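You operate a simulated robot arm through the tools that you are given. There is no shell and no other tool.

You run a simulated robot arm. Do the job below in one go: nothing can be reset, and whatever is moved stays where it is left.

## Task
Push the tube from the purple cradle through the purple band.
Fine: star knob to FREE, slider to 340 mm; knob to HELD again.

Only the result counts: the job must be done as asked and must still hold three seconds after the hand-in. Knocking over, shifting, dropping, spilling or breaking anything else fails it.

## Robot
A 7-joint arm with a two-finger gripper, fixed in place. Base frame: the origin is at the foot of the arm, x ahead of it, y to its left, z up; the work surface is at about z = 0.8. Readings come in m, degrees, newtons and seconds.
With the tool pointing down near the work surface it reaches from about 0.34 to 0.72 m from the base axis. Its first joint turns from -66.0 to 66.0 degrees. Payload 2.45 kg.
Tool frame: the origin (TCP) lies between the finger pads and is the grasp point; the fingertips stand 0.026 m ahead of it; z points along the fingers, y is the line along which they close. Largest opening 0.096 m; the body of the gripper starts 0.069 m behind the TCP.
Orientation is that of the tool frame in the base frame, as a unit quaternion [x, y, z, w]. With the fingers straight down and closing along the base's y, the tool's x points along the base's -x, its y along +y and its z along -z.

## Interface
- The arm moves only by the tool send_rows. Its argument "rows" is a list of rows, each a list of 7 numbers: the turn, a rotation vector about the tool's x, y, z in degrees, then the shift along the tool's x, y, z in m, then the closure, from 0 (fully open) to 1 (shut). In form: [[ax, ay, az, tx, ty, tz, claw], ...]. A call has 1 to 20 rows; each row shifts and turns the commanded pose from where the row before left it, along the tool's axes as they then stand. Rows are played at 5 a second. More than 0.05 m and 8.6 degrees between two rows, or a gripper value outside its range, and nothing of the call is played. A pose out of reach is approached as far as the arm can. The call stops where the force on the tool passes 40 N (or 10 N more than at its start, if that is more) or the arm is blocked; 0.2 s more then pass. Each finger halts on what it meets, pressing with about 37 N; the grip force reading is that of the motor and also rises with nothing between the fingers. The clock runs only during rows and for 0.2 s after the last one: add rows that do not move to give the fingers time. It gives the time, the measured TCP pose, the force on the tool (base axes), the opening and the grip force at its end, in the units of the frame above (readings bear some noise), with the torque about the TCP (base axes, N m) and any sound that the robot's microphone picked up, and new pictures: "views" is both (left out), scene, wrist or none.
- Cameras (640 x 400 px; columns grow to the right, rows downward): "scene" is fixed at [0.1689, -0.4048, 1.4077]; the picture's right is [0.69, -0.73, 0.00], its down [-0.52, -0.49, -0.70] and it looks along [0.51, 0.48, -0.71] (base axes); focal length 262 px, centre (320, 200). "wrist" rides on the gripper at [0.082, 0.003, -0.098] in the tool frame; the picture's right is [-0.04, 1.00, 0.00], its down [-0.73, -0.03, -0.68] and it looks along [-0.68, -0.03, 0.73] (tool axes); focal length 256 px, centre (320, 200). There is no depth. A picture from a camera that has moved, and an enlarged one, comes with that camera's place and axes in the base frame and with its lens.
- inspect(camera, box): a new picture of the part [left, top, right, bottom] of that camera's present view, enlarged. The clock stands still meanwhile.
- close_job(): hands the job in; it is judged then, once.

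Places have to be worked out from the pictures, the camera data and where the tool is seen. Open the gripper and draw the arm clear of the work before you hand the job in, unless the task says otherwise.

The tools are called after "Call:" as a command line: name --pt "numbers of a row" for each row, then --argument value for the rest, lists and objects as JSON in quotes. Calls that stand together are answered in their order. send_rows: Moves the arm, as the interface text tells. Its arguments: {"type":"object","properties":{"rows":{"type":"array"},"views":{"type":"string","enum":["both","scene","wrist","none"]}},"required":["rows"]} The other tools are called the same way: inspect (camera, box) takes an enlarged picture of a part of a camera's view; close_job () hands the job in.

At the start:

```text
clock: 0.0
tcp_pos: [0.3369, 0.1649, 1.1542]
tcp_rot: [0.0, 1.0, 0.001, 0.0]
ft_force: [0.0, -0.1, 0.6]
ft_torque: [0.01, 0.0, 0.02]
finger_gap: 0.0964
grasp_force: 0.0
```

scene: 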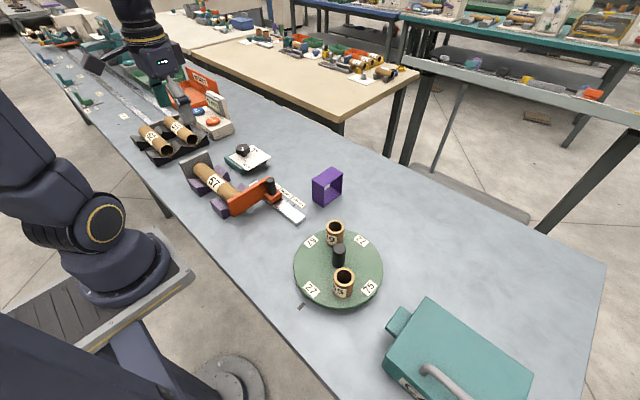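
wrist: 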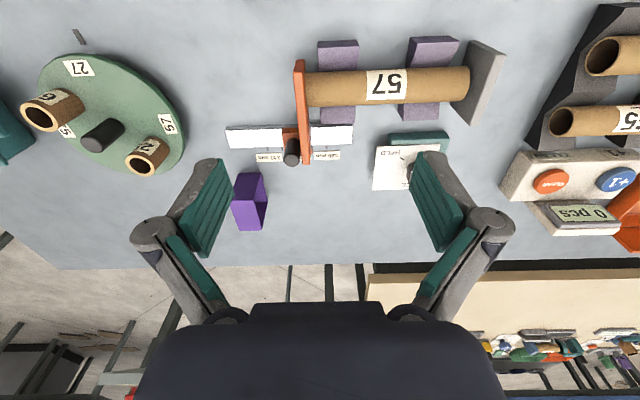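

I start by looking closely at the cradle, the slide with its orange plate, the knob and the purple band.

Call:
inspect --camera "scene" --box '[170, 130, 350, 240]'

Call:
inspect --camera "wrist" --box '[210, 30, 370, 240]'

Call:
inspect --camera "wrist" --box '[350, 20, 640, 240]'

Call:
inspect --camera "scene" --box '[270, 160, 400, 320]'

Call:
inspect --camera "scene" --box '[60, 0, 240, 170]'

```text
3.56 times, centred on (260, 185) of scene
camera zoom: at [0.1689, -0.4048, 1.4077], right [0.69, -0.73, 0.0], down [-0.52, -0.49, -0.7], along [0.51, 0.48, -0.71], focal length 932 px, centre (533, 253)
```

zoom: 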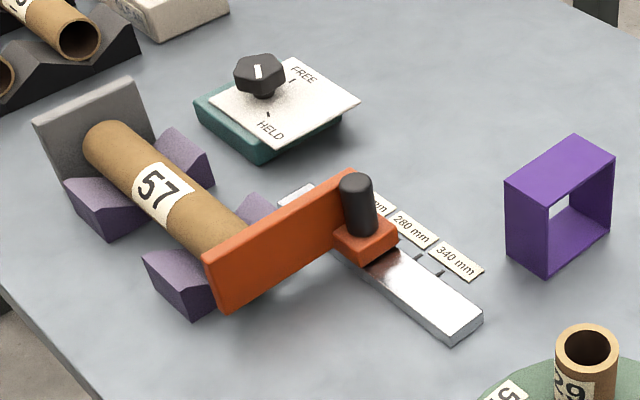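

```text
1.90 times, centred on (290, 135) of wrist
camera zoom: at [0.2549, 0.1663, 1.2537], right [0.04, 1.0, 0.0], down [0.73, -0.03, 0.68], along [0.68, -0.03, -0.73], focal length 488 px, centre (377, 324)
```

zoom: 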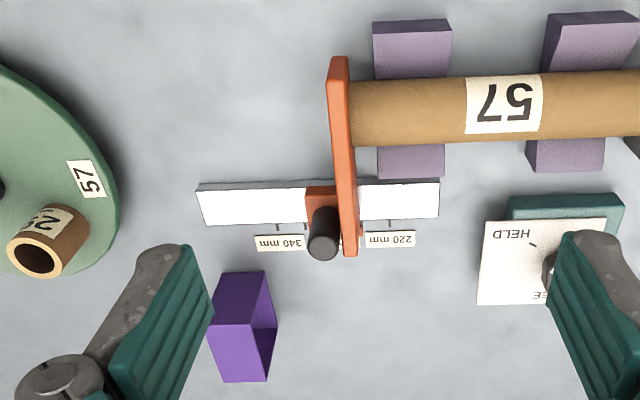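

```text
1.82 times, centred on (495, 130) of wrist
camera zoom: at [0.2549, 0.1663, 1.2537], right [0.04, 1.0, 0.0], down [0.73, -0.03, 0.68], along [0.68, -0.03, -0.73], focal length 465 px, centre (2, 327)
```

zoom: 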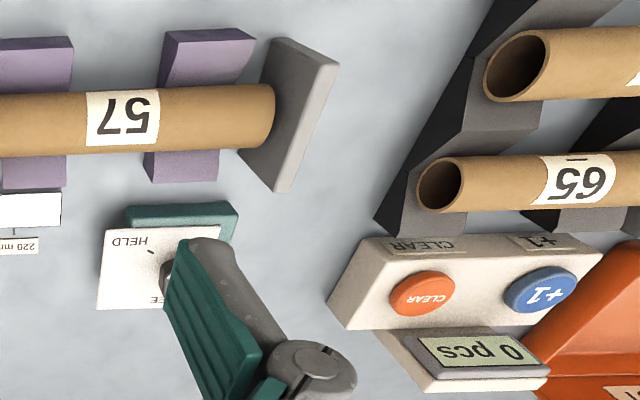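

```text
2.50 times, centred on (335, 240) of scene
camera zoom: at [0.1689, -0.4048, 1.4077], right [0.69, -0.73, 0.0], down [-0.52, -0.49, -0.7], along [0.51, 0.48, -0.71], focal length 656 px, centre (282, 100)
```

zoom: 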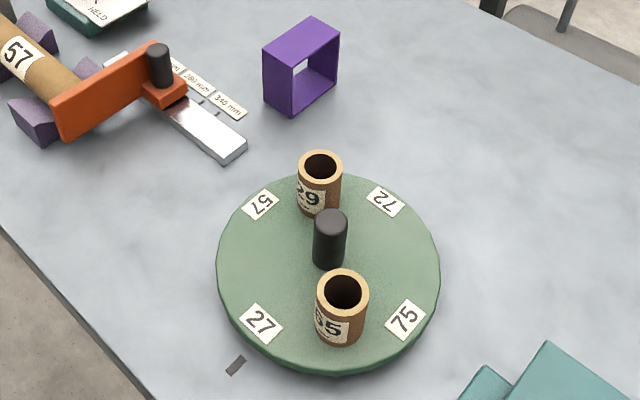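

```text
2.35 times, centred on (150, 85) of scene
camera zoom: at [0.1689, -0.4048, 1.4077], right [0.69, -0.73, 0.0], down [-0.52, -0.49, -0.7], along [0.51, 0.48, -0.71], focal length 617 px, centre (720, 471)
```

zoom: 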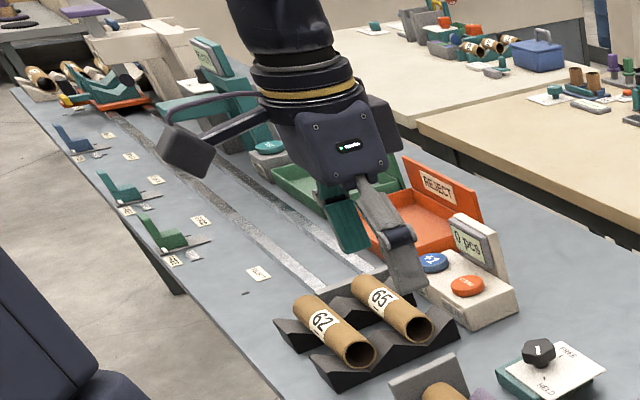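

The tube (57) lies along y at about x≈0.41. It sits between the grey stop and the orange slider plate, and the rail is parallel to it. The band stands around (0.64, 0.01) with its opening along y, and the star knob is near (0.545, 0.32). I move above the knob for a closer look.

Call:
send_rows --pt "0 0 0 -0.018 0.031 0.031 0" --pt "0 0 0 -0.018 0.031 0.031 0" --pt "0 0 0 -0.018 0.031 0.031 0" --pt "0 0 0 -0.018 0.031 0.031 0" --pt "0 0 0 -0.018 0.031 0.031 0" --pt "0 0 0 0 0 0 0" --views "both"

```text
clock: 1.4
tcp_pos: [0.4283, 0.3205, 0.9995]
tcp_rot: [0.0, 1.0, 0.0, 0.0]
ft_force: [0.2, -0.1, -0.1]
ft_torque: [0.0, 0.01, 0.0]
finger_gap: 0.0959
grasp_force: 0.0
camera wrist: at [0.3469, 0.3224, 1.0993], right [0.04, 1.0, 0.0], down [0.73, -0.03, 0.68], along [0.68, -0.03, -0.73], focal length 256 px, centre (320, 200)
```

scene: 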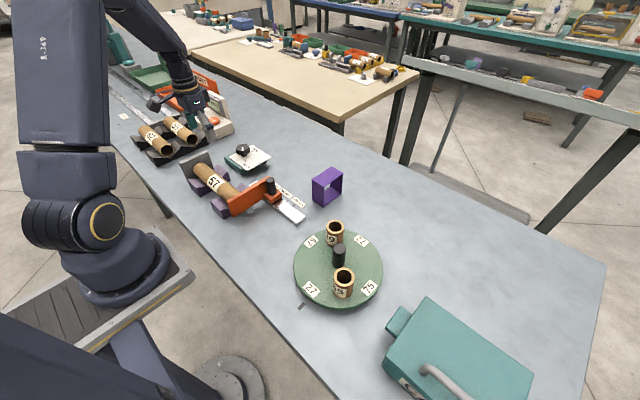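
wrist: 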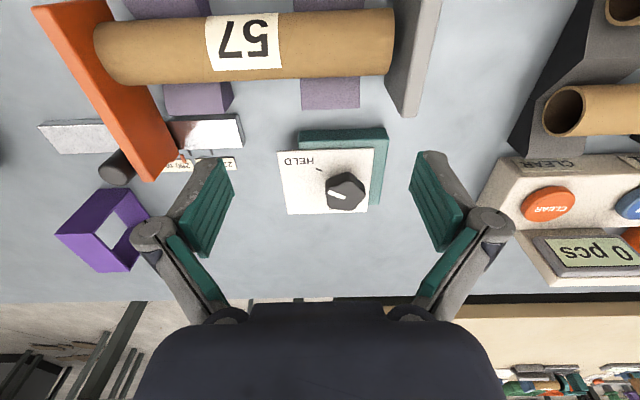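

Call:
inspect --camera "wrist" --box '[260, 110, 420, 230]'

Call:
inspect --camera "scene" --box '[215, 130, 285, 180]'

Call:
inspect --camera "wrist" --box '[20, 0, 260, 280]'

```text
3.33 times, centred on (340, 170) of wrist
camera zoom: at [0.3469, 0.3224, 1.0993], right [0.04, 1.0, 0.0], down [0.73, -0.03, 0.68], along [0.68, -0.03, -0.73], focal length 853 px, centre (253, 300)
```

zoom: 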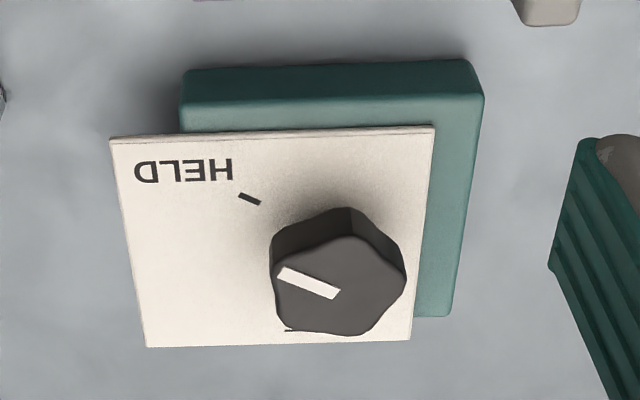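

```text
8.00 times, centred on (250, 155) of scene
camera zoom: at [0.1689, -0.4047, 1.4077], right [0.69, -0.73, 0.0], down [-0.52, -0.49, -0.7], along [0.51, 0.48, -0.71], focal length 2098 px, centre (880, 560)
```

zoom: 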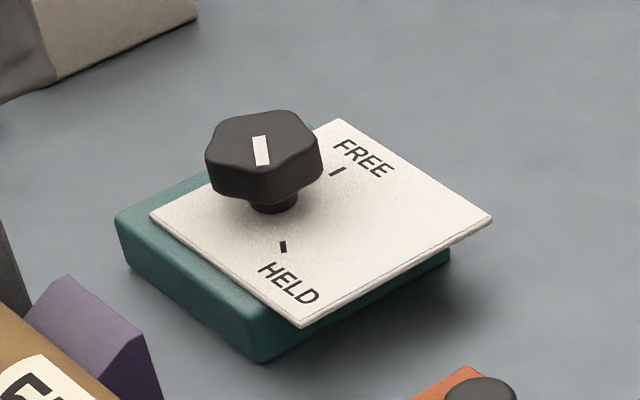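

```text
1.43 times, centred on (140, 140) of wrist
camera zoom: at [0.3469, 0.3224, 1.0993], right [0.04, 1.0, 0.0], down [0.73, -0.03, 0.68], along [0.68, -0.03, -0.73], focal length 366 px, centre (577, 286)
```

zoom: 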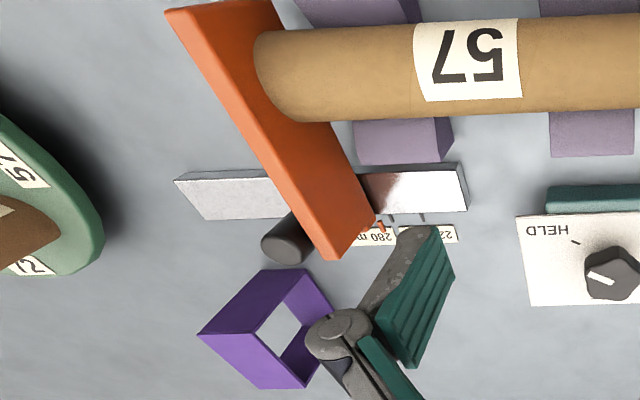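

The pointer is at HELD, on the -y/-x side. FREE appears to be on the +x side, about 120° counter-clockwise seen from above. I move above the knob and turn the wrist, to view the FREE tick and test how far the yaw goes.

Call:
send_rows --pt "0 0 0 -0.043 0.0075 0 0" --pt "0 0 0 -0.043 0.0075 0 0" --pt "0 0 0 -0.042 0.0075 0 0" --pt "0 0 -8.5 0 0 0 0" --pt "0 0 -8.5 0 0 0 0" --pt "0 0 -8.5 0 0 0 0" --pt "0 0 -8.5 0 0 0 0" --pt "0 0 -8.5 0 0 0 0" --pt "0 0 -8.5 0 0 0 0" --pt "0 0 -8.5 0 0 0 0" --pt "0 0 0 0 0 0 0" --views "wrist"

```text
clock: 3.8
tcp_pos: [0.5541, 0.3419, 0.9985]
tcp_rot: [-0.496, 0.868, -0.001, 0.0]
ft_force: [-0.6, 0.1, 1.0]
ft_torque: [0.03, 0.0, 0.0]
finger_gap: 0.0957
grasp_force: 0.1
camera wrist: at [0.5104, 0.2719, 1.0983], right [-0.84, 0.54, 0.0], down [0.4, 0.62, 0.68], along [0.37, 0.57, -0.73], focal length 256 px, centre (320, 200)
```

wrist: 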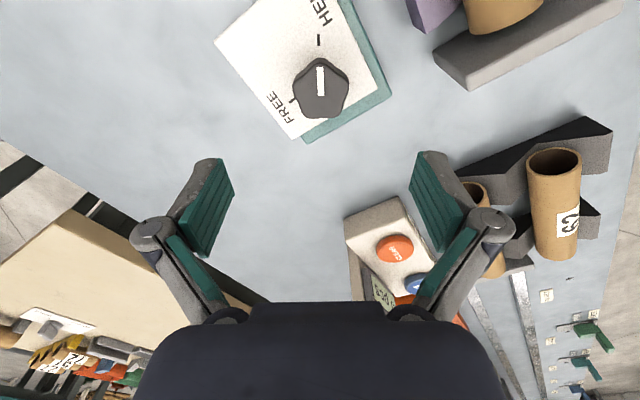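

Call:
inspect --camera "wrist" --box '[240, 20, 400, 130]'

```text
3.64 times, centred on (320, 75) of wrist
camera zoom: at [0.5104, 0.2719, 1.0983], right [-0.84, 0.54, 0.0], down [0.4, 0.62, 0.68], along [0.37, 0.57, -0.73], focal length 931 px, centre (320, 654)
```

zoom: 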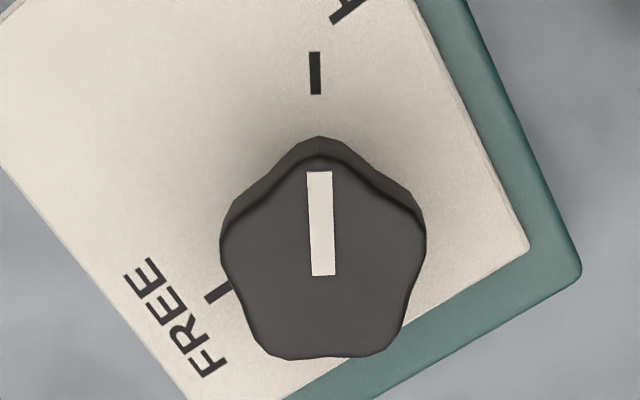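

The tick geometry gives HELD at about -120° and FREE at about 0° around the knob axis at (0.5565, 0.3435), so the turn is 120° counter-clockwise. I turn the hand to yaw -66°, which lines the fingers up with a vertex and the flat opposite, and stay at height.

Call:
send_rows --pt "0 0 8.4 0 0 0 0" --pt "0 0 8.4 0 0 0 0" --pt "0 0 8.4 0 0 0 0" --pt "0 0 8.4 0 0 0 0" --pt "0 0 8.4 0 0 0 0" --pt "0 0 8.4 0 0 0 0" --pt "0 0 8.4 0 0 0 0" --pt "0 0 8.4 0 0 0 0" --pt "0 0 8.4 0 0 0 0" --pt "0 0 8.4 0 0 0 0" --pt "0 0 8.4 0 0 0 0" --pt "0 0 8.4 0 0 0 0" --pt "0 0 8.4 0 0 0 0" --pt "0 0 8.4 0 0 0 0" --pt "0 0 8.4 0 0 0 0" --pt "0 0 0 0 0 0 0" --pt "0 0 0 0 0 0 0" --views "wrist"

```text
clock: 7.4
tcp_pos: [0.5539, 0.3417, 0.9984]
tcp_rot: [0.548, 0.836, 0.0, 0.001]
ft_force: [-0.4, 0.3, 0.4]
ft_torque: [0.0, 0.01, 0.02]
finger_gap: 0.0959
grasp_force: 0.1
camera wrist: at [0.5251, 0.4168, 1.0985], right [0.93, 0.36, 0.0], down [0.27, -0.68, 0.68], along [0.24, -0.63, -0.73], focal length 256 px, centre (320, 200)
```

wrist: 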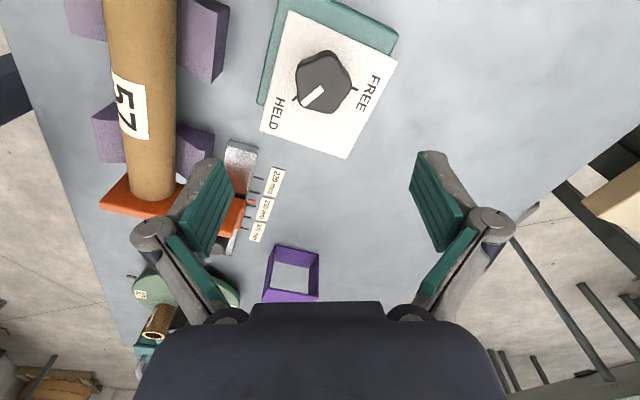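

Both yaw extremes are reachable, and averaging the views puts the knob axis at about (0.5555, 0.345). I centre on it, descend part way with the fingers open, and check.

Call:
send_rows --pt "0 0 0 0.0024 0.0028 0.02 0" --pt "0 0 0 0 0 0.04 0" --pt "0 0 0 0 0 0.03 0" --pt "0 0 0 0 0 0 0.3" --pt "0 0 0 0 0 0 0.3" --views "both"

Call:
inspect --camera "scene" --box '[190, 100, 310, 190]'

```text
clock: 8.6
tcp_pos: [0.5531, 0.346, 0.9075]
tcp_rot: [0.549, 0.836, 0.0, 0.001]
ft_force: [-0.3, -0.1, -0.7]
ft_torque: [0.01, 0.0, 0.02]
finger_gap: 0.0672
grasp_force: 0.0
camera wrist: at [0.5251, 0.4205, 1.0079], right [0.93, 0.36, 0.0], down [0.27, -0.68, 0.68], along [0.25, -0.63, -0.73], focal length 256 px, centre (320, 200)
```

scene: 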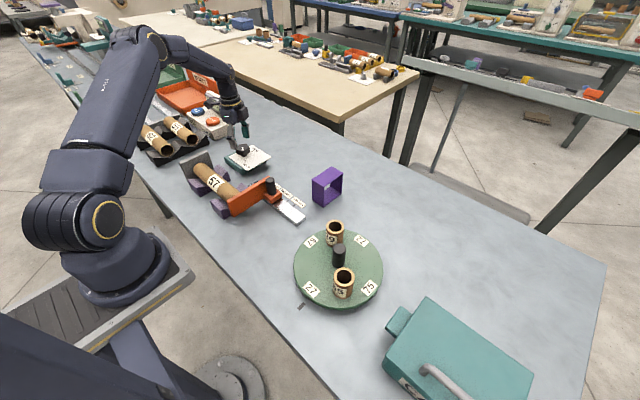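
wrist: 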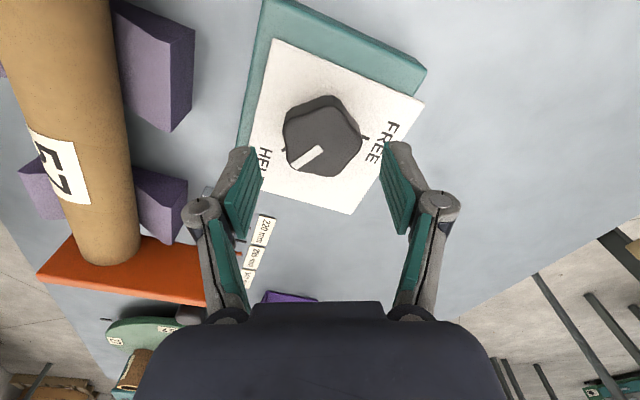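

```text
4.44 times, centred on (250, 145) of scene
camera zoom: at [0.1689, -0.4048, 1.4077], right [0.69, -0.73, 0.0], down [-0.52, -0.49, -0.7], along [0.51, 0.48, -0.71], focal length 1166 px, centre (631, 444)
```

zoom: 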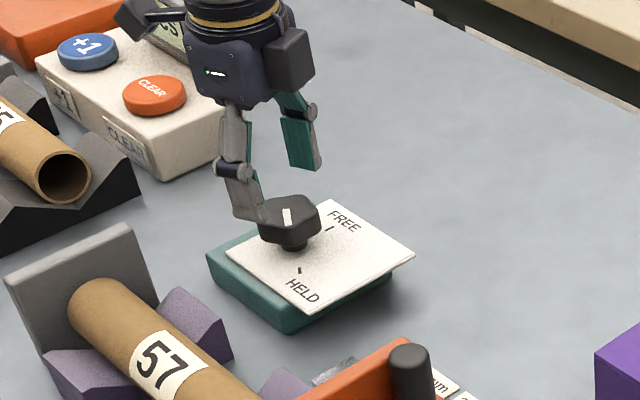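

The knob sits about 1.5–3 mm off in both tool axes. I correct for that, descend to z≈0.872 and close gently on the knob.

Call:
send_rows --pt "0 0 0 0.002 0.0015 0.015 0.3" --pt "0 0 0 0 0 0.02 0.3" --pt "0 0 0 0 0 0 0.3" --views "both"

Call:
inspect --camera "scene" --box '[210, 120, 280, 180]'

Call:
inspect --camera "wrist" --box '[220, 60, 420, 240]'

```text
clock: 9.4
tcp_pos: [0.5554, 0.3471, 0.8766]
tcp_rot: [0.548, 0.837, 0.0, 0.0]
ft_force: [0.2, -1.2, -0.1]
ft_torque: [0.03, 0.0, 0.04]
finger_gap: 0.0672
grasp_force: 0.0
camera wrist: at [0.5262, 0.422, 0.974], right [0.93, 0.36, 0.0], down [0.27, -0.68, 0.68], along [0.25, -0.63, -0.73], focal length 256 px, centre (320, 200)
```

scene: 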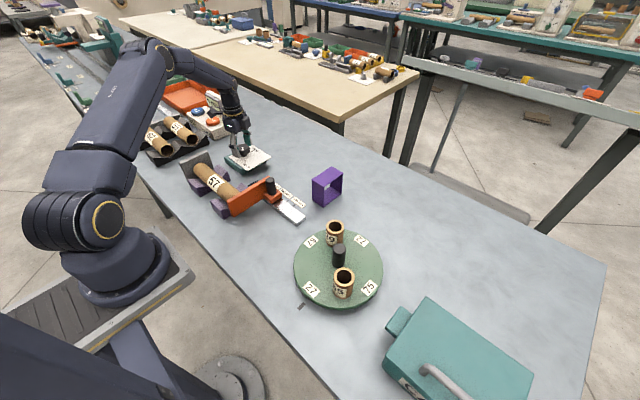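
wrist: 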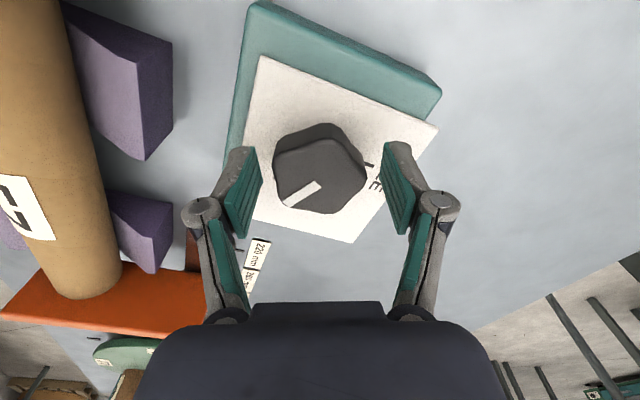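

```text
6.67 times, centred on (245, 150) of scene
camera zoom: at [0.1689, -0.4048, 1.4077], right [0.69, -0.73, 0.0], down [-0.52, -0.49, -0.7], along [0.51, 0.48, -0.71], focal length 1748 px, centre (820, 533)
```

zoom: 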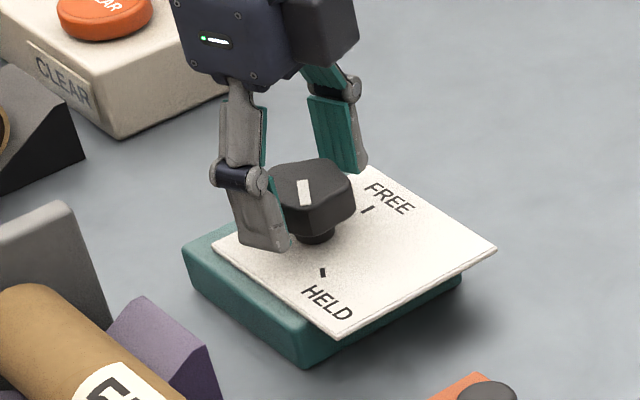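

```text
2.22 times, centred on (320, 150) of wrist
camera zoom: at [0.5262, 0.422, 0.974], right [0.93, 0.36, 0.0], down [0.27, -0.68, 0.68], along [0.25, -0.63, -0.73], focal length 569 px, centre (320, 311)
```

zoom: 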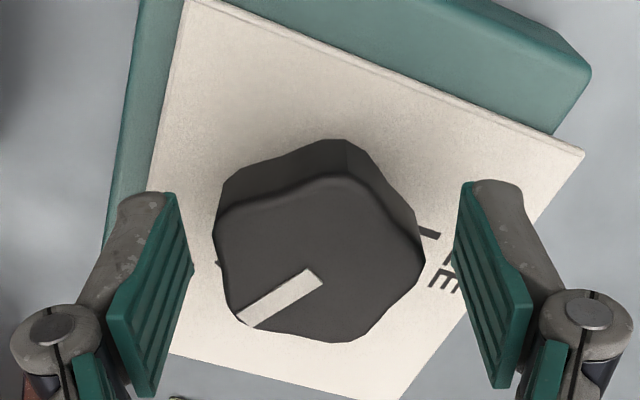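

The knob is centred between the pads at the right height. I close on it.

Call:
send_rows --pt "0 0 0 0 0 0.002 0.45" --pt "0 0 0 0 0 0 0.6" --pt "0 0 0 0 0 0 0.8" --pt "0 0 0 0 0 0 0.9" --pt "0 0 0 0 0 0 0.9" --views "both"

Call:
inspect --camera "wrist" --box '[220, 60, 420, 240]'

```text
clock: 10.6
tcp_pos: [0.5543, 0.3465, 0.8712]
tcp_rot: [0.548, 0.837, -0.001, -0.001]
ft_force: [-14.8, -7.5, 6.0]
ft_torque: [-0.21, 0.42, 0.13]
finger_gap: 0.044
grasp_force: 44.5
camera wrist: at [0.5257, 0.4216, 0.9716], right [0.93, 0.36, 0.0], down [0.27, -0.68, 0.68], along [0.24, -0.63, -0.73], focal length 256 px, centre (320, 200)
```

scene: 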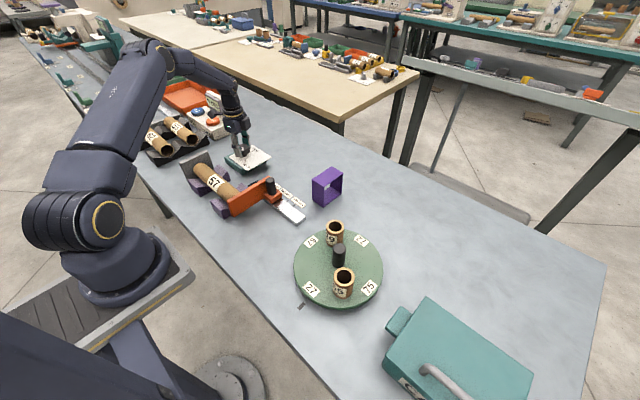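
wrist: 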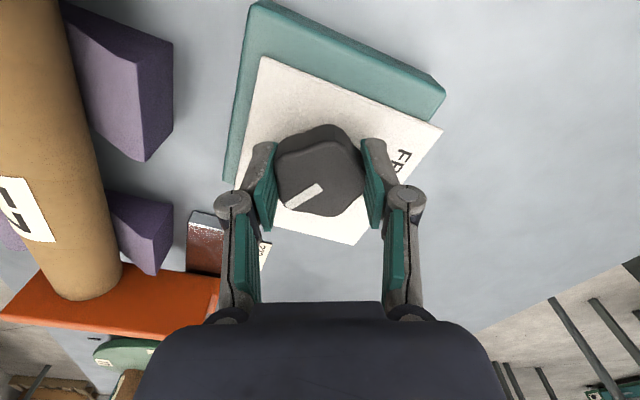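

```text
2.22 times, centred on (320, 150) of wrist
camera zoom: at [0.5257, 0.4216, 0.9716], right [0.93, 0.36, 0.0], down [0.27, -0.68, 0.68], along [0.24, -0.63, -0.73], focal length 569 px, centre (320, 311)
```

zoom: 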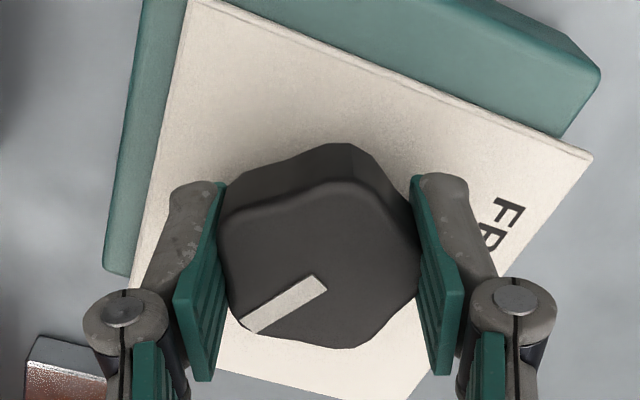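

The hand is gripping, but with a side load of about 16 N along the tool's -y, so I relieve it by shifting slightly that way before turning.

Call:
send_rows --pt "0 0 0 0 -0.0015 0 0.9" --pt "0 0 0 0 0 0 0.9" --views "none"

```text
clock: 11.2
tcp_pos: [0.555, 0.347, 0.8724]
tcp_rot: [0.548, 0.836, 0.0, 0.0]
ft_force: [-10.4, -4.5, -1.5]
ft_torque: [-0.16, 0.2, 0.16]
finger_gap: 0.044
grasp_force: 44.9
```

Call:
send_rows --pt "0 0 0 0 -0.0028 0 0.9" --pt "0 0 0 0 0 0 0.9" --views "none"

```text
clock: 11.8
tcp_pos: [0.5542, 0.3457, 0.8723]
tcp_rot: [0.549, 0.836, 0.003, 0.002]
ft_force: [10.6, 6.8, -14.6]
ft_torque: [0.46, -0.31, 0.29]
finger_gap: 0.0437
grasp_force: 44.8
```

The load has now reversed, so I go back about half of that shift.

Call:
send_rows --pt "0 0 0 0 0.0014 0 0.9" --pt "0 0 0 0 0 0 0.9" --views "none"

```text
clock: 12.4
tcp_pos: [0.5554, 0.346, 0.8726]
tcp_rot: [0.548, 0.837, 0.0, 0.0]
ft_force: [10.2, 4.0, -13.1]
ft_torque: [0.26, -0.2, 0.27]
finger_gap: 0.0438
grasp_force: 44.8
```

The remaining load is acceptable, so I try a small turn counter-clockwise and check whether the knob follows.

Call:
send_rows --pt "0 0 -5 0 0 0 0.9" --pt "0 0 -5 0 0 0 0.9" --pt "0 0 -5 0 0 0 0.9" --pt "0 0 0 0 0 0 0.9" --views "wrist"

Call:
inspect --camera "scene" --box '[210, 120, 280, 180]'

```text
clock: 13.4
tcp_pos: [0.5542, 0.3454, 0.8712]
tcp_rot: [0.434, 0.901, 0.0, 0.0]
ft_force: [12.2, 2.8, -7.3]
ft_torque: [-0.08, 0.1, -0.01]
finger_gap: 0.0441
grasp_force: 45.5
camera wrist: at [0.5061, 0.4108, 0.9715], right [0.81, 0.59, 0.0], down [0.43, -0.59, 0.68], along [0.4, -0.55, -0.73], focal length 256 px, centre (320, 200)
```

wrist: 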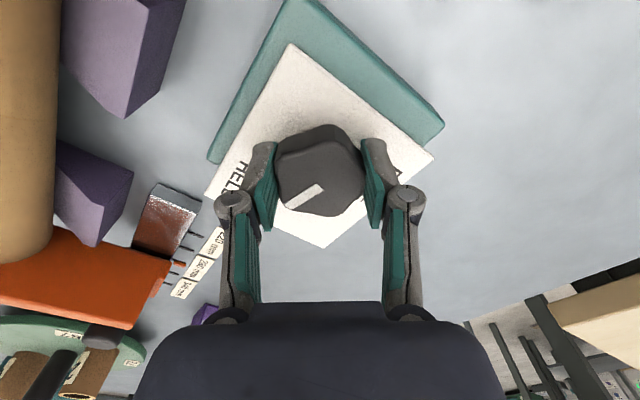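

```text
6.67 times, centred on (245, 150) of scene
camera zoom: at [0.1693, -0.4046, 1.4077], right [0.69, -0.73, 0.0], down [-0.52, -0.49, -0.7], along [0.51, 0.48, -0.71], focal length 1748 px, centre (820, 533)
```

zoom: 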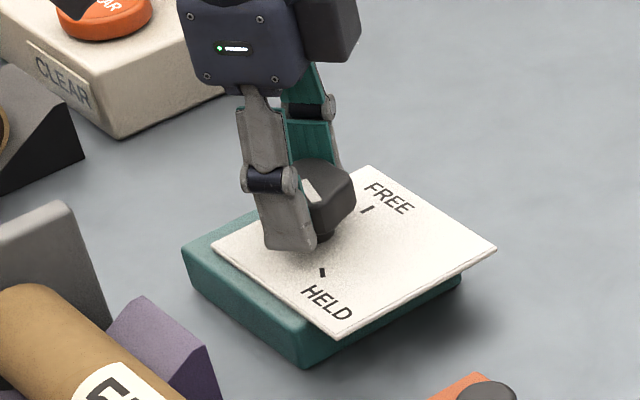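

The knob turns with the hand and the box has not moved. I continue about 105° to FREE.

Call:
send_rows --pt "0 0 -7.5 0 0 0 0.9" --pt "0 0 -7.5 0 0 0 0.9" --pt "0 0 -7.5 0 0 0 0.9" --pt "0 0 -7.5 0 0 0 0.9" --pt "0 0 -7.5 0 0 0 0.9" --pt "0 0 -7.5 0 0 0 0.9" --pt "0 0 -7.5 0 0 0 0.9" --pt "0 0 -7.5 0 0 0 0.9" --pt "0 0 0 0 0 0 0.9" --views "none"

```text
clock: 15.4
tcp_pos: [0.5539, 0.3451, 0.8721]
tcp_rot: [-0.075, 0.997, -0.001, -0.002]
ft_force: [1.2, -12.8, 4.3]
ft_torque: [-0.25, 0.14, 0.0]
finger_gap: 0.044
grasp_force: 44.9
```

Call:
send_rows --pt "0 0 -7.5 0 0 0 0.9" --pt "0 0 -7.5 0 0 0 0.9" --pt "0 0 -7.5 0 0 0 0.9" --pt "0 0 -7.5 0 0 0 0.9" --pt "0 0 -7.5 0 0 0 0.9" --pt "0 0 -7.5 0 0 0 0.9" --pt "0 0 0 0 0 0 0.9" --views "wrist"

Call:
inspect --camera "scene" --box '[210, 120, 280, 180]'

Call:
inspect --camera "wrist" --box '[220, 60, 420, 240]'

```text
clock: 17.0
tcp_pos: [0.5546, 0.344, 0.873]
tcp_rot: [-0.45, 0.893, -0.002, -0.001]
ft_force: [2.7, -22.9, 5.0]
ft_torque: [-0.83, 0.34, 0.01]
finger_gap: 0.044
grasp_force: 45.1
camera wrist: at [0.5034, 0.2795, 0.9717], right [-0.78, 0.63, 0.0], down [0.46, 0.57, 0.68], along [0.43, 0.53, -0.74], focal length 256 px, centre (320, 200)
```

wrist: 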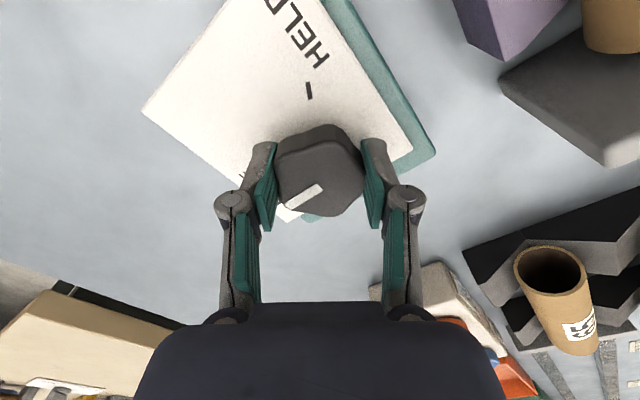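

```text
6.67 times, centred on (245, 150) of scene
camera zoom: at [0.1689, -0.4054, 1.4075], right [0.69, -0.73, 0.0], down [-0.52, -0.49, -0.7], along [0.51, 0.48, -0.71], focal length 1748 px, centre (820, 533)
```

zoom: 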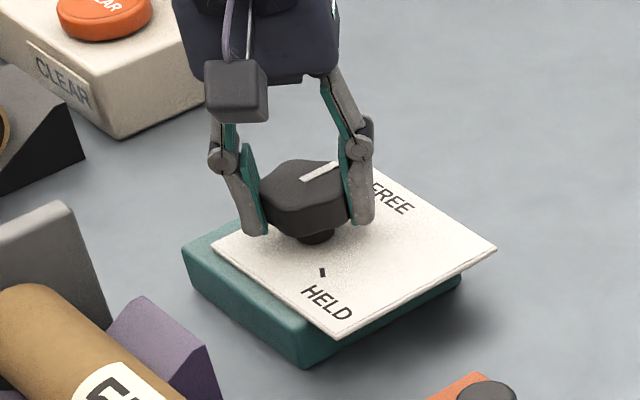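

```text
2.22 times, centred on (320, 150) of wrist
camera zoom: at [0.5034, 0.2795, 0.9717], right [-0.78, 0.63, 0.0], down [0.46, 0.57, 0.68], along [0.43, 0.53, -0.74], focal length 569 px, centre (320, 311)
```

zoom: 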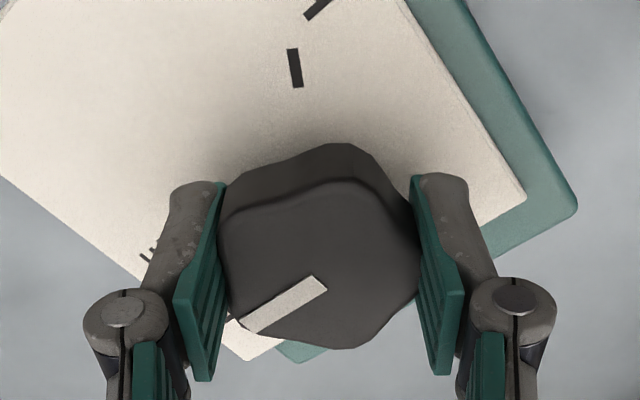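

The knob followed the full 120°. I open, rise, and check the pointer against the FREE tick.

Call:
send_rows --pt "0 0 0 0 0 0 0.4" --pt "0 0 0 0 0 0 0.3" --pt "0 0 0 0 0 0 0.3" --pt "0 0 0 0 0 -0.04 0.3" --pt "0 0 0 0 0 -0.045 0.3" --pt "0 0 0 0 0 -0.045 0" --pt "0 0 0 0 0 0 0" --views "wrist"

Call:
inspect --camera "scene" --box '[210, 120, 280, 180]'

Call:
inspect --camera "wrist" --box '[240, 20, 400, 130]'

```text
clock: 18.6
tcp_pos: [0.5517, 0.3473, 1.0037]
tcp_rot: [-0.45, 0.893, 0.0, 0.0]
ft_force: [0.1, -0.5, 0.1]
ft_torque: [0.0, -0.01, -0.02]
finger_gap: 0.096
grasp_force: 0.0
camera wrist: at [0.5003, 0.2822, 1.1025], right [-0.78, 0.63, 0.0], down [0.46, 0.57, 0.68], along [0.43, 0.53, -0.73], focal length 256 px, centre (320, 200)
```

wrist: 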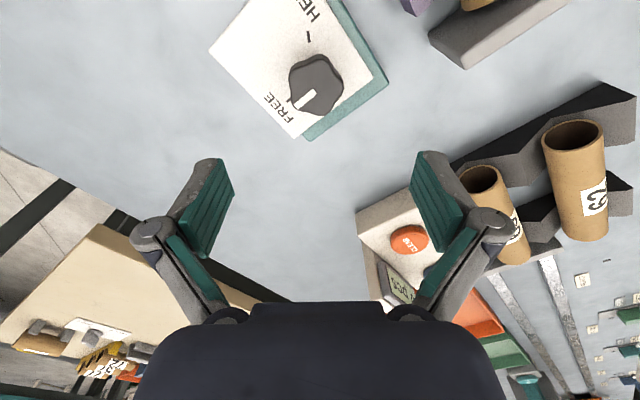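

```text
6.67 times, centred on (245, 150) of scene
camera zoom: at [0.1689, -0.4048, 1.4077], right [0.69, -0.73, 0.0], down [-0.52, -0.49, -0.7], along [0.51, 0.48, -0.71], focal length 1748 px, centre (820, 533)
```

zoom: 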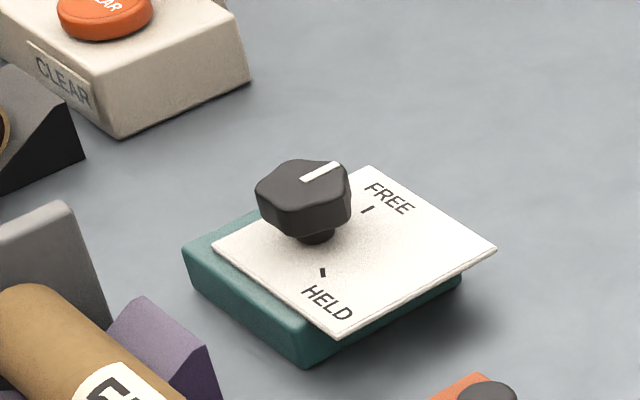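

```text
3.64 times, centred on (320, 75) of wrist
camera zoom: at [0.5003, 0.2822, 1.1025], right [-0.78, 0.63, 0.0], down [0.46, 0.57, 0.68], along [0.43, 0.53, -0.73], focal length 931 px, centre (320, 654)
```

zoom: 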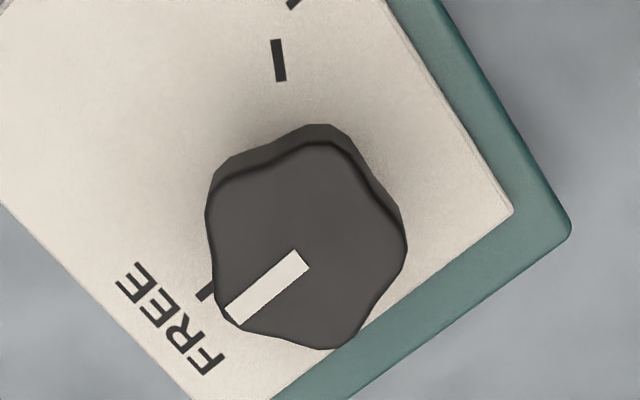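

The pointer is at about -1.5° and the FREE tick at about -1°, so the knob is at FREE. Next I turn to yaw -90°, where the fingers close along x and the camera looks along -y, and move back so I can view the rail, its labels and the slider handle.

Call:
send_rows --pt "0 0 8.45 0 0 0 0" --pt "0 0 8.45 0 0 0 0" --pt "0 0 8.45 0 0 0 0" --pt "0 0 8.45 0 0 0 0" --pt "0 0 8.45 0 0 0 0" --pt "0 0 8.45 0 0 0 0" --pt "0 0 8.45 0 0 0 0" --pt "0 0 8.45 0 0 0 0" --pt "0 0 8.45 0 0 0 0" --pt "0 0 8.45 0 0 0 0" --pt "0 0 8.45 0 0 0 0" --pt "0 0 8.45 0 0 0 0" --pt "0 0 8.45 0 0 0 0" --pt "0 0 8.45 0 0 0 0" --pt "0 0 8.45 0 0 0 0" --pt "0 0 8.45 0 0 0 0" --pt "0 0 8.45 0 0 0 0" --views "none"

Call:
send_rows --pt "0 0 0 -0.039 -0.013 -0.004 0" --pt "0 0 0 -0.039 -0.013 -0.004 0" --pt "0 0 0 -0.039 -0.013 -0.004 0" --pt "0 0 0 -0.039 -0.013 -0.004 0" --pt "0 0 0 0 0 0 0" --views "wrist"

```text
clock: 22.2
tcp_pos: [0.5534, 0.3472, 1.0021]
tcp_rot: [0.709, 0.705, 0.0, 0.0]
ft_force: [-0.1, 0.2, -0.2]
ft_torque: [0.02, -0.01, -0.02]
finger_gap: 0.0958
grasp_force: 0.0
```

```text
clock: 23.4
tcp_pos: [0.4989, 0.1889, 1.0188]
tcp_rot: [0.707, 0.707, 0.0, 0.0]
ft_force: [-0.4, -0.2, 0.5]
ft_torque: [-0.03, 0.0, -0.02]
finger_gap: 0.0963
grasp_force: 0.1
camera wrist: at [0.5046, 0.2697, 1.1183], right [1.0, -0.04, 0.0], down [-0.03, -0.73, 0.68], along [-0.03, -0.68, -0.73], focal length 256 px, centre (320, 200)
```

wrist: 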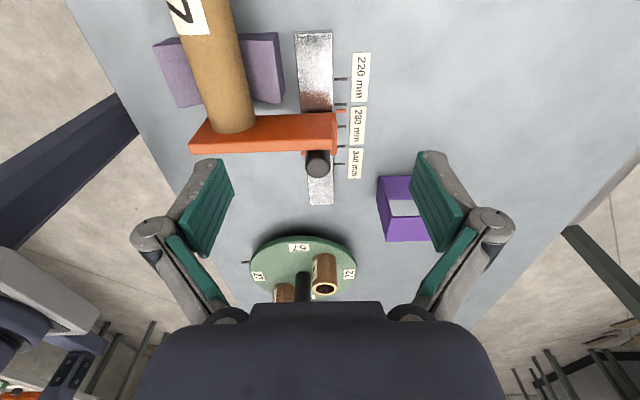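

Call:
inspect --camera "wrist" --box '[270, 20, 400, 210]'

Call:
inspect --camera "scene" --box '[225, 165, 315, 230]'

Call:
inspect --camera "wrist" --box '[290, 60, 380, 190]'

```text
2.11 times, centred on (335, 115) of wrist
camera zoom: at [0.5046, 0.2697, 1.1183], right [1.0, -0.04, 0.0], down [-0.03, -0.73, 0.68], along [-0.03, -0.68, -0.73], focal length 539 px, centre (288, 379)
```

zoom: 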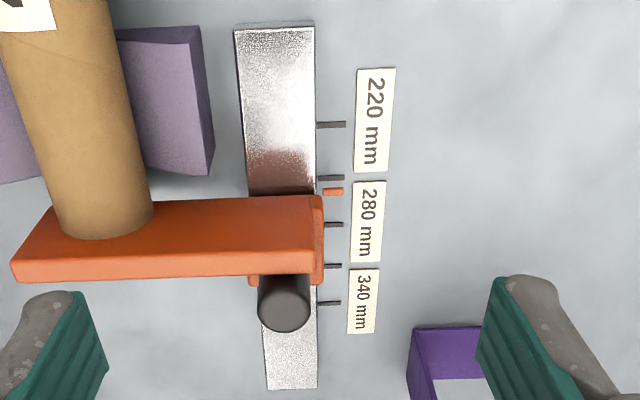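

```text
6.15 times, centred on (270, 198) of scene
camera zoom: at [0.1689, -0.4048, 1.4077], right [0.69, -0.73, 0.0], down [-0.52, -0.49, -0.7], along [0.51, 0.48, -0.71], focal length 1614 px, centre (628, 215)
```

zoom: 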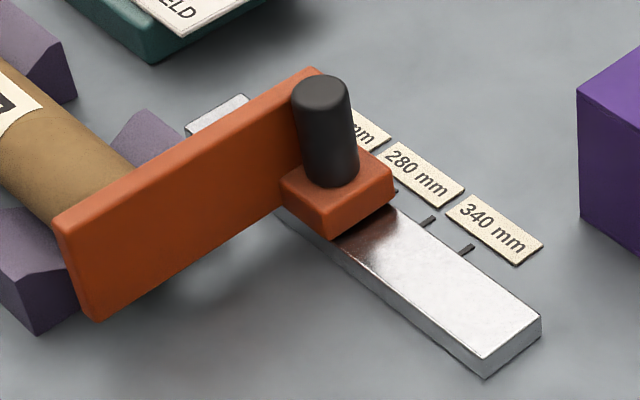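

```text
3.08 times, centred on (335, 125) of wrist
camera zoom: at [0.5046, 0.2697, 1.1183], right [1.0, -0.04, 0.0], down [-0.03, -0.73, 0.68], along [-0.03, -0.68, -0.73], focal length 788 px, centre (274, 431)
```

zoom: 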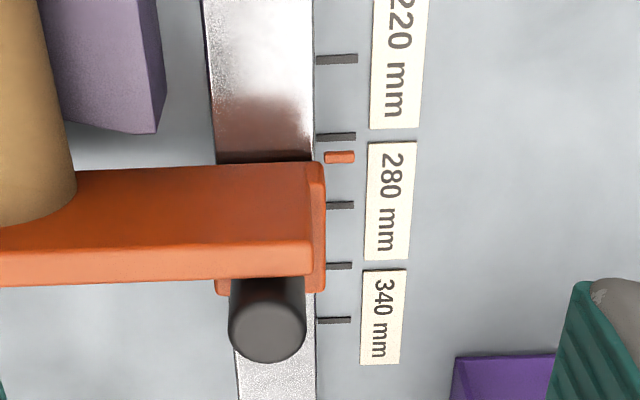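

The ticks read 220 to 340 in 30 mm steps, with 340 at y≈0.046. The slider's orange index is at y≈0.129, about 258 mm, so it must travel about 82 mm along -y. The handle axis is near (0.496, 0.107) with its top at z≈0.89, so I move above it to check alignment.

Call:
send_rows --pt "0 0 0 -0.042 -0.0015 0.02 0" --pt "0 0 0 -0.041 -0.0015 0.02 0.3" --pt "0 0 0 0 0 0.02 0.3" --pt "0 0 0 0 0 0 0.3" --views "both"

Call:
inspect --camera "wrist" --box '[240, 0, 400, 200]'

Call:
inspect --camera "scene" --box '[225, 130, 315, 230]'

```text
clock: 24.4
tcp_pos: [0.497, 0.1071, 0.9561]
tcp_rot: [0.708, 0.706, 0.0, 0.0]
ft_force: [0.6, -0.3, 0.0]
ft_torque: [-0.03, -0.02, 0.03]
finger_gap: 0.0673
grasp_force: 0.0
camera wrist: at [0.5005, 0.1882, 1.0569], right [1.0, -0.04, 0.0], down [-0.03, -0.73, 0.68], along [-0.03, -0.68, -0.73], focal length 256 px, centre (320, 200)
```

scene: 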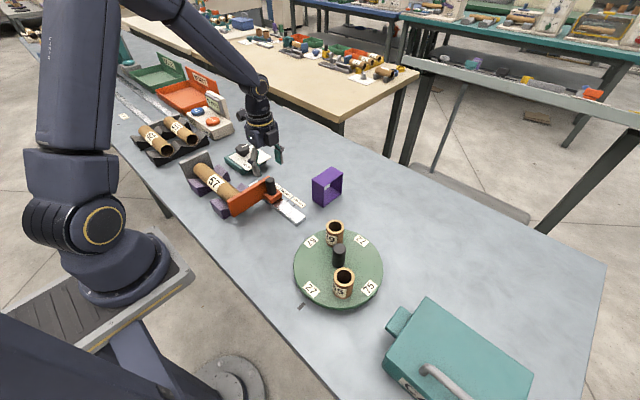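
wrist: 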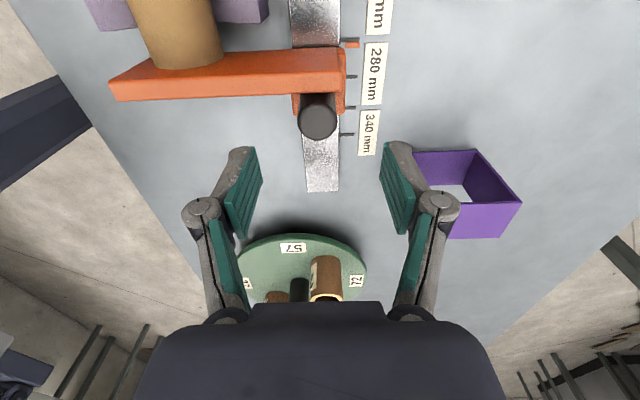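

```text
2.00 times, centred on (320, 100) of wrist
camera zoom: at [0.5005, 0.1882, 1.0569], right [1.0, -0.04, 0.0], down [-0.03, -0.73, 0.68], along [-0.03, -0.68, -0.73], focal length 512 px, centre (320, 400)
```

zoom: 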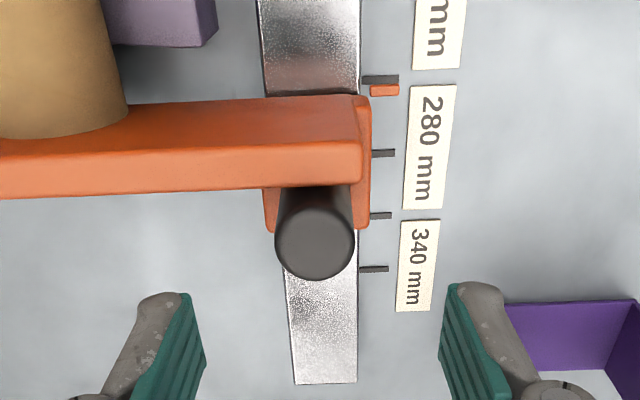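

```text
4.00 times, centred on (270, 180) of scene
camera zoom: at [0.1689, -0.4048, 1.4077], right [0.69, -0.73, 0.0], down [-0.52, -0.49, -0.7], along [0.51, 0.48, -0.71], focal length 1049 px, centre (520, 280)
```

zoom: 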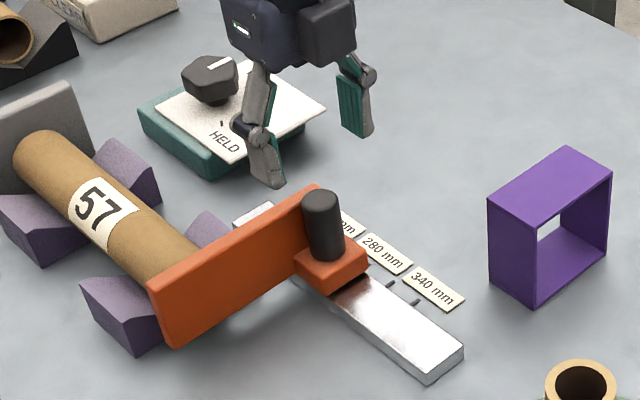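

Intersecting the two wrist views gives the handle axis at about (0.495, 0.105), with its top at z≈0.886. I shift slightly and descend around it with the fingers open on its ±x sides.

Call:
send_rows --pt "0 0 0 -0.004 -0.002 0.03 0.3" --pt "0 0 0 0 0 0.03 0.3" --pt "0 0 0 0 0 0.026 0.3" --pt "0 0 0 0 0 0 0.3" --views "wrist"

Call:
inspect --camera "scene" --box '[225, 150, 315, 220]'

```text
clock: 25.4
tcp_pos: [0.4964, 0.1026, 0.8694]
tcp_rot: [0.708, 0.707, 0.001, 0.0]
ft_force: [0.2, -0.4, 0.5]
ft_torque: [0.01, 0.0, 0.02]
finger_gap: 0.0668
grasp_force: 0.1
camera wrist: at [0.4994, 0.1827, 0.9696], right [1.0, -0.04, 0.0], down [-0.03, -0.73, 0.68], along [-0.03, -0.68, -0.73], focal length 256 px, centre (320, 200)
```

wrist: 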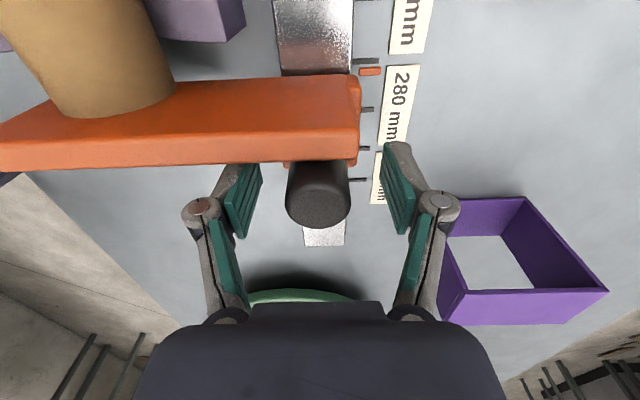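

```text
5.71 times, centred on (270, 185) of scene
camera zoom: at [0.1689, -0.4048, 1.4077], right [0.69, -0.73, 0.0], down [-0.52, -0.49, -0.7], along [0.51, 0.48, -0.71], focal length 1499 px, centre (606, 286)
```

zoom: 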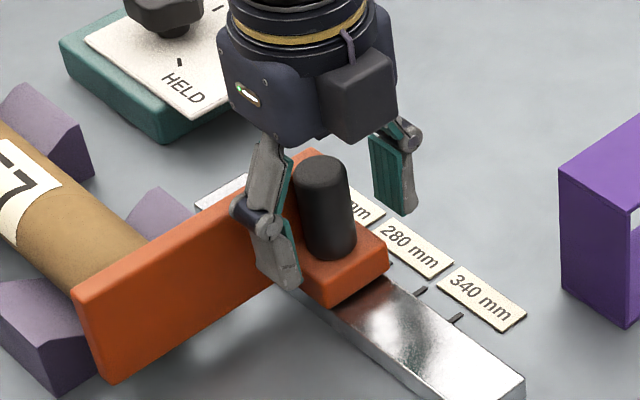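

The fingers straddle the handle. I close on it.

Call:
send_rows --pt "0 0 0 0.002 -0.001 0 0.5" --pt "0 0 0 0 0 0 0.7" --pt "0 0 0 0 0 0 0.9" --pt "0 0 0 0 0 0 0.9" --pt "0 0 0 0 0 0 0.9" --views "wrist"

```text
clock: 26.6
tcp_pos: [0.4951, 0.1036, 0.8709]
tcp_rot: [0.708, 0.706, -0.001, 0.0]
ft_force: [3.6, 0.4, -3.0]
ft_torque: [-0.22, -0.16, 0.06]
finger_gap: 0.0262
grasp_force: 44.9
camera wrist: at [0.4988, 0.1847, 0.971], right [1.0, -0.04, 0.0], down [-0.03, -0.73, 0.68], along [-0.03, -0.68, -0.73], focal length 256 px, centre (320, 200)
```

wrist: 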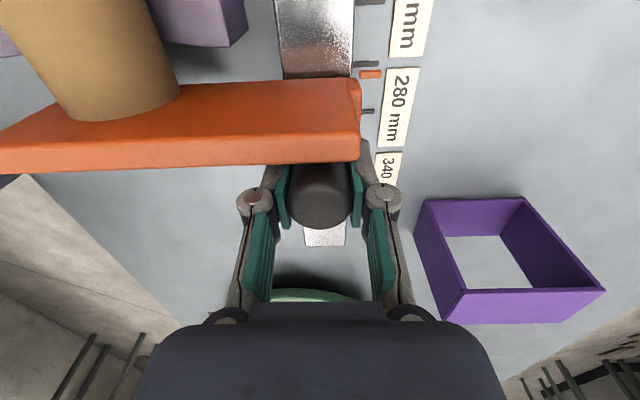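

The handle is gripped (26 mm). I slide it along -y in small steps, stopping short at 75 mm for a check.

Call:
send_rows --pt "0 0 0 -0.01 0 0 0.9" --pt "0 0 0 -0.015 0 0 0.9" --pt "0 0 0 -0.015 0 0 0.9" --pt "0 0 0 -0.015 0 0 0.9" --pt "0 0 0 -0.01 0 0 0.9" --pt "0 0 0 -0.01 0 0 0.9" --pt "0 0 0 0 0 0 0.9" --pt "0 0 0 0 0 0 0.9" --views "both"

Call:
inspect --camera "wrist" --box '[260, 0, 440, 200]'

```text
clock: 28.4
tcp_pos: [0.4945, 0.0301, 0.8712]
tcp_rot: [0.708, 0.706, 0.0, -0.001]
ft_force: [1.6, 1.0, -13.5]
ft_torque: [0.72, -0.13, -0.04]
finger_gap: 0.0264
grasp_force: 44.9
camera wrist: at [0.499, 0.1107, 0.971], right [1.0, -0.04, 0.0], down [-0.03, -0.73, 0.68], along [-0.03, -0.68, -0.73], focal length 256 px, centre (320, 200)
```

scene: 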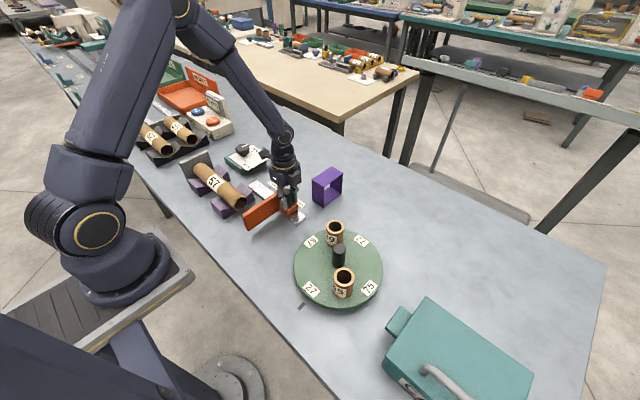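
wrist: 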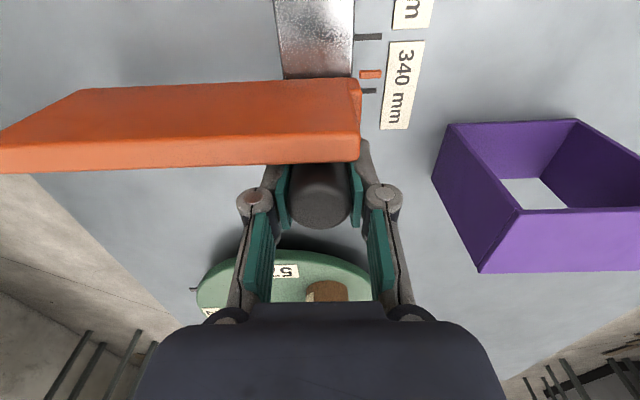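

```text
2.00 times, centred on (350, 100) of wrist
camera zoom: at [0.499, 0.1107, 0.971], right [1.0, -0.04, 0.0], down [-0.03, -0.73, 0.68], along [-0.03, -0.68, -0.73], focal length 512 px, centre (260, 400)
```

zoom: 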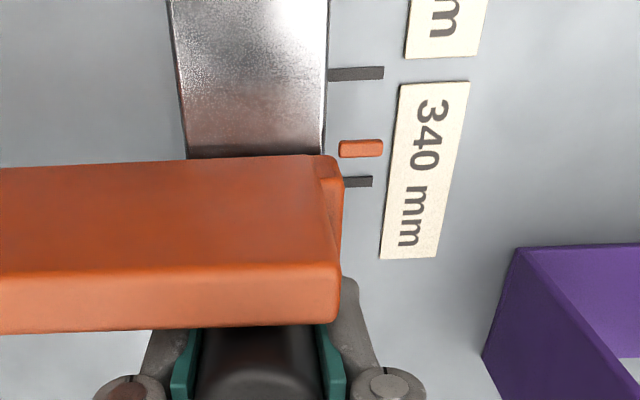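

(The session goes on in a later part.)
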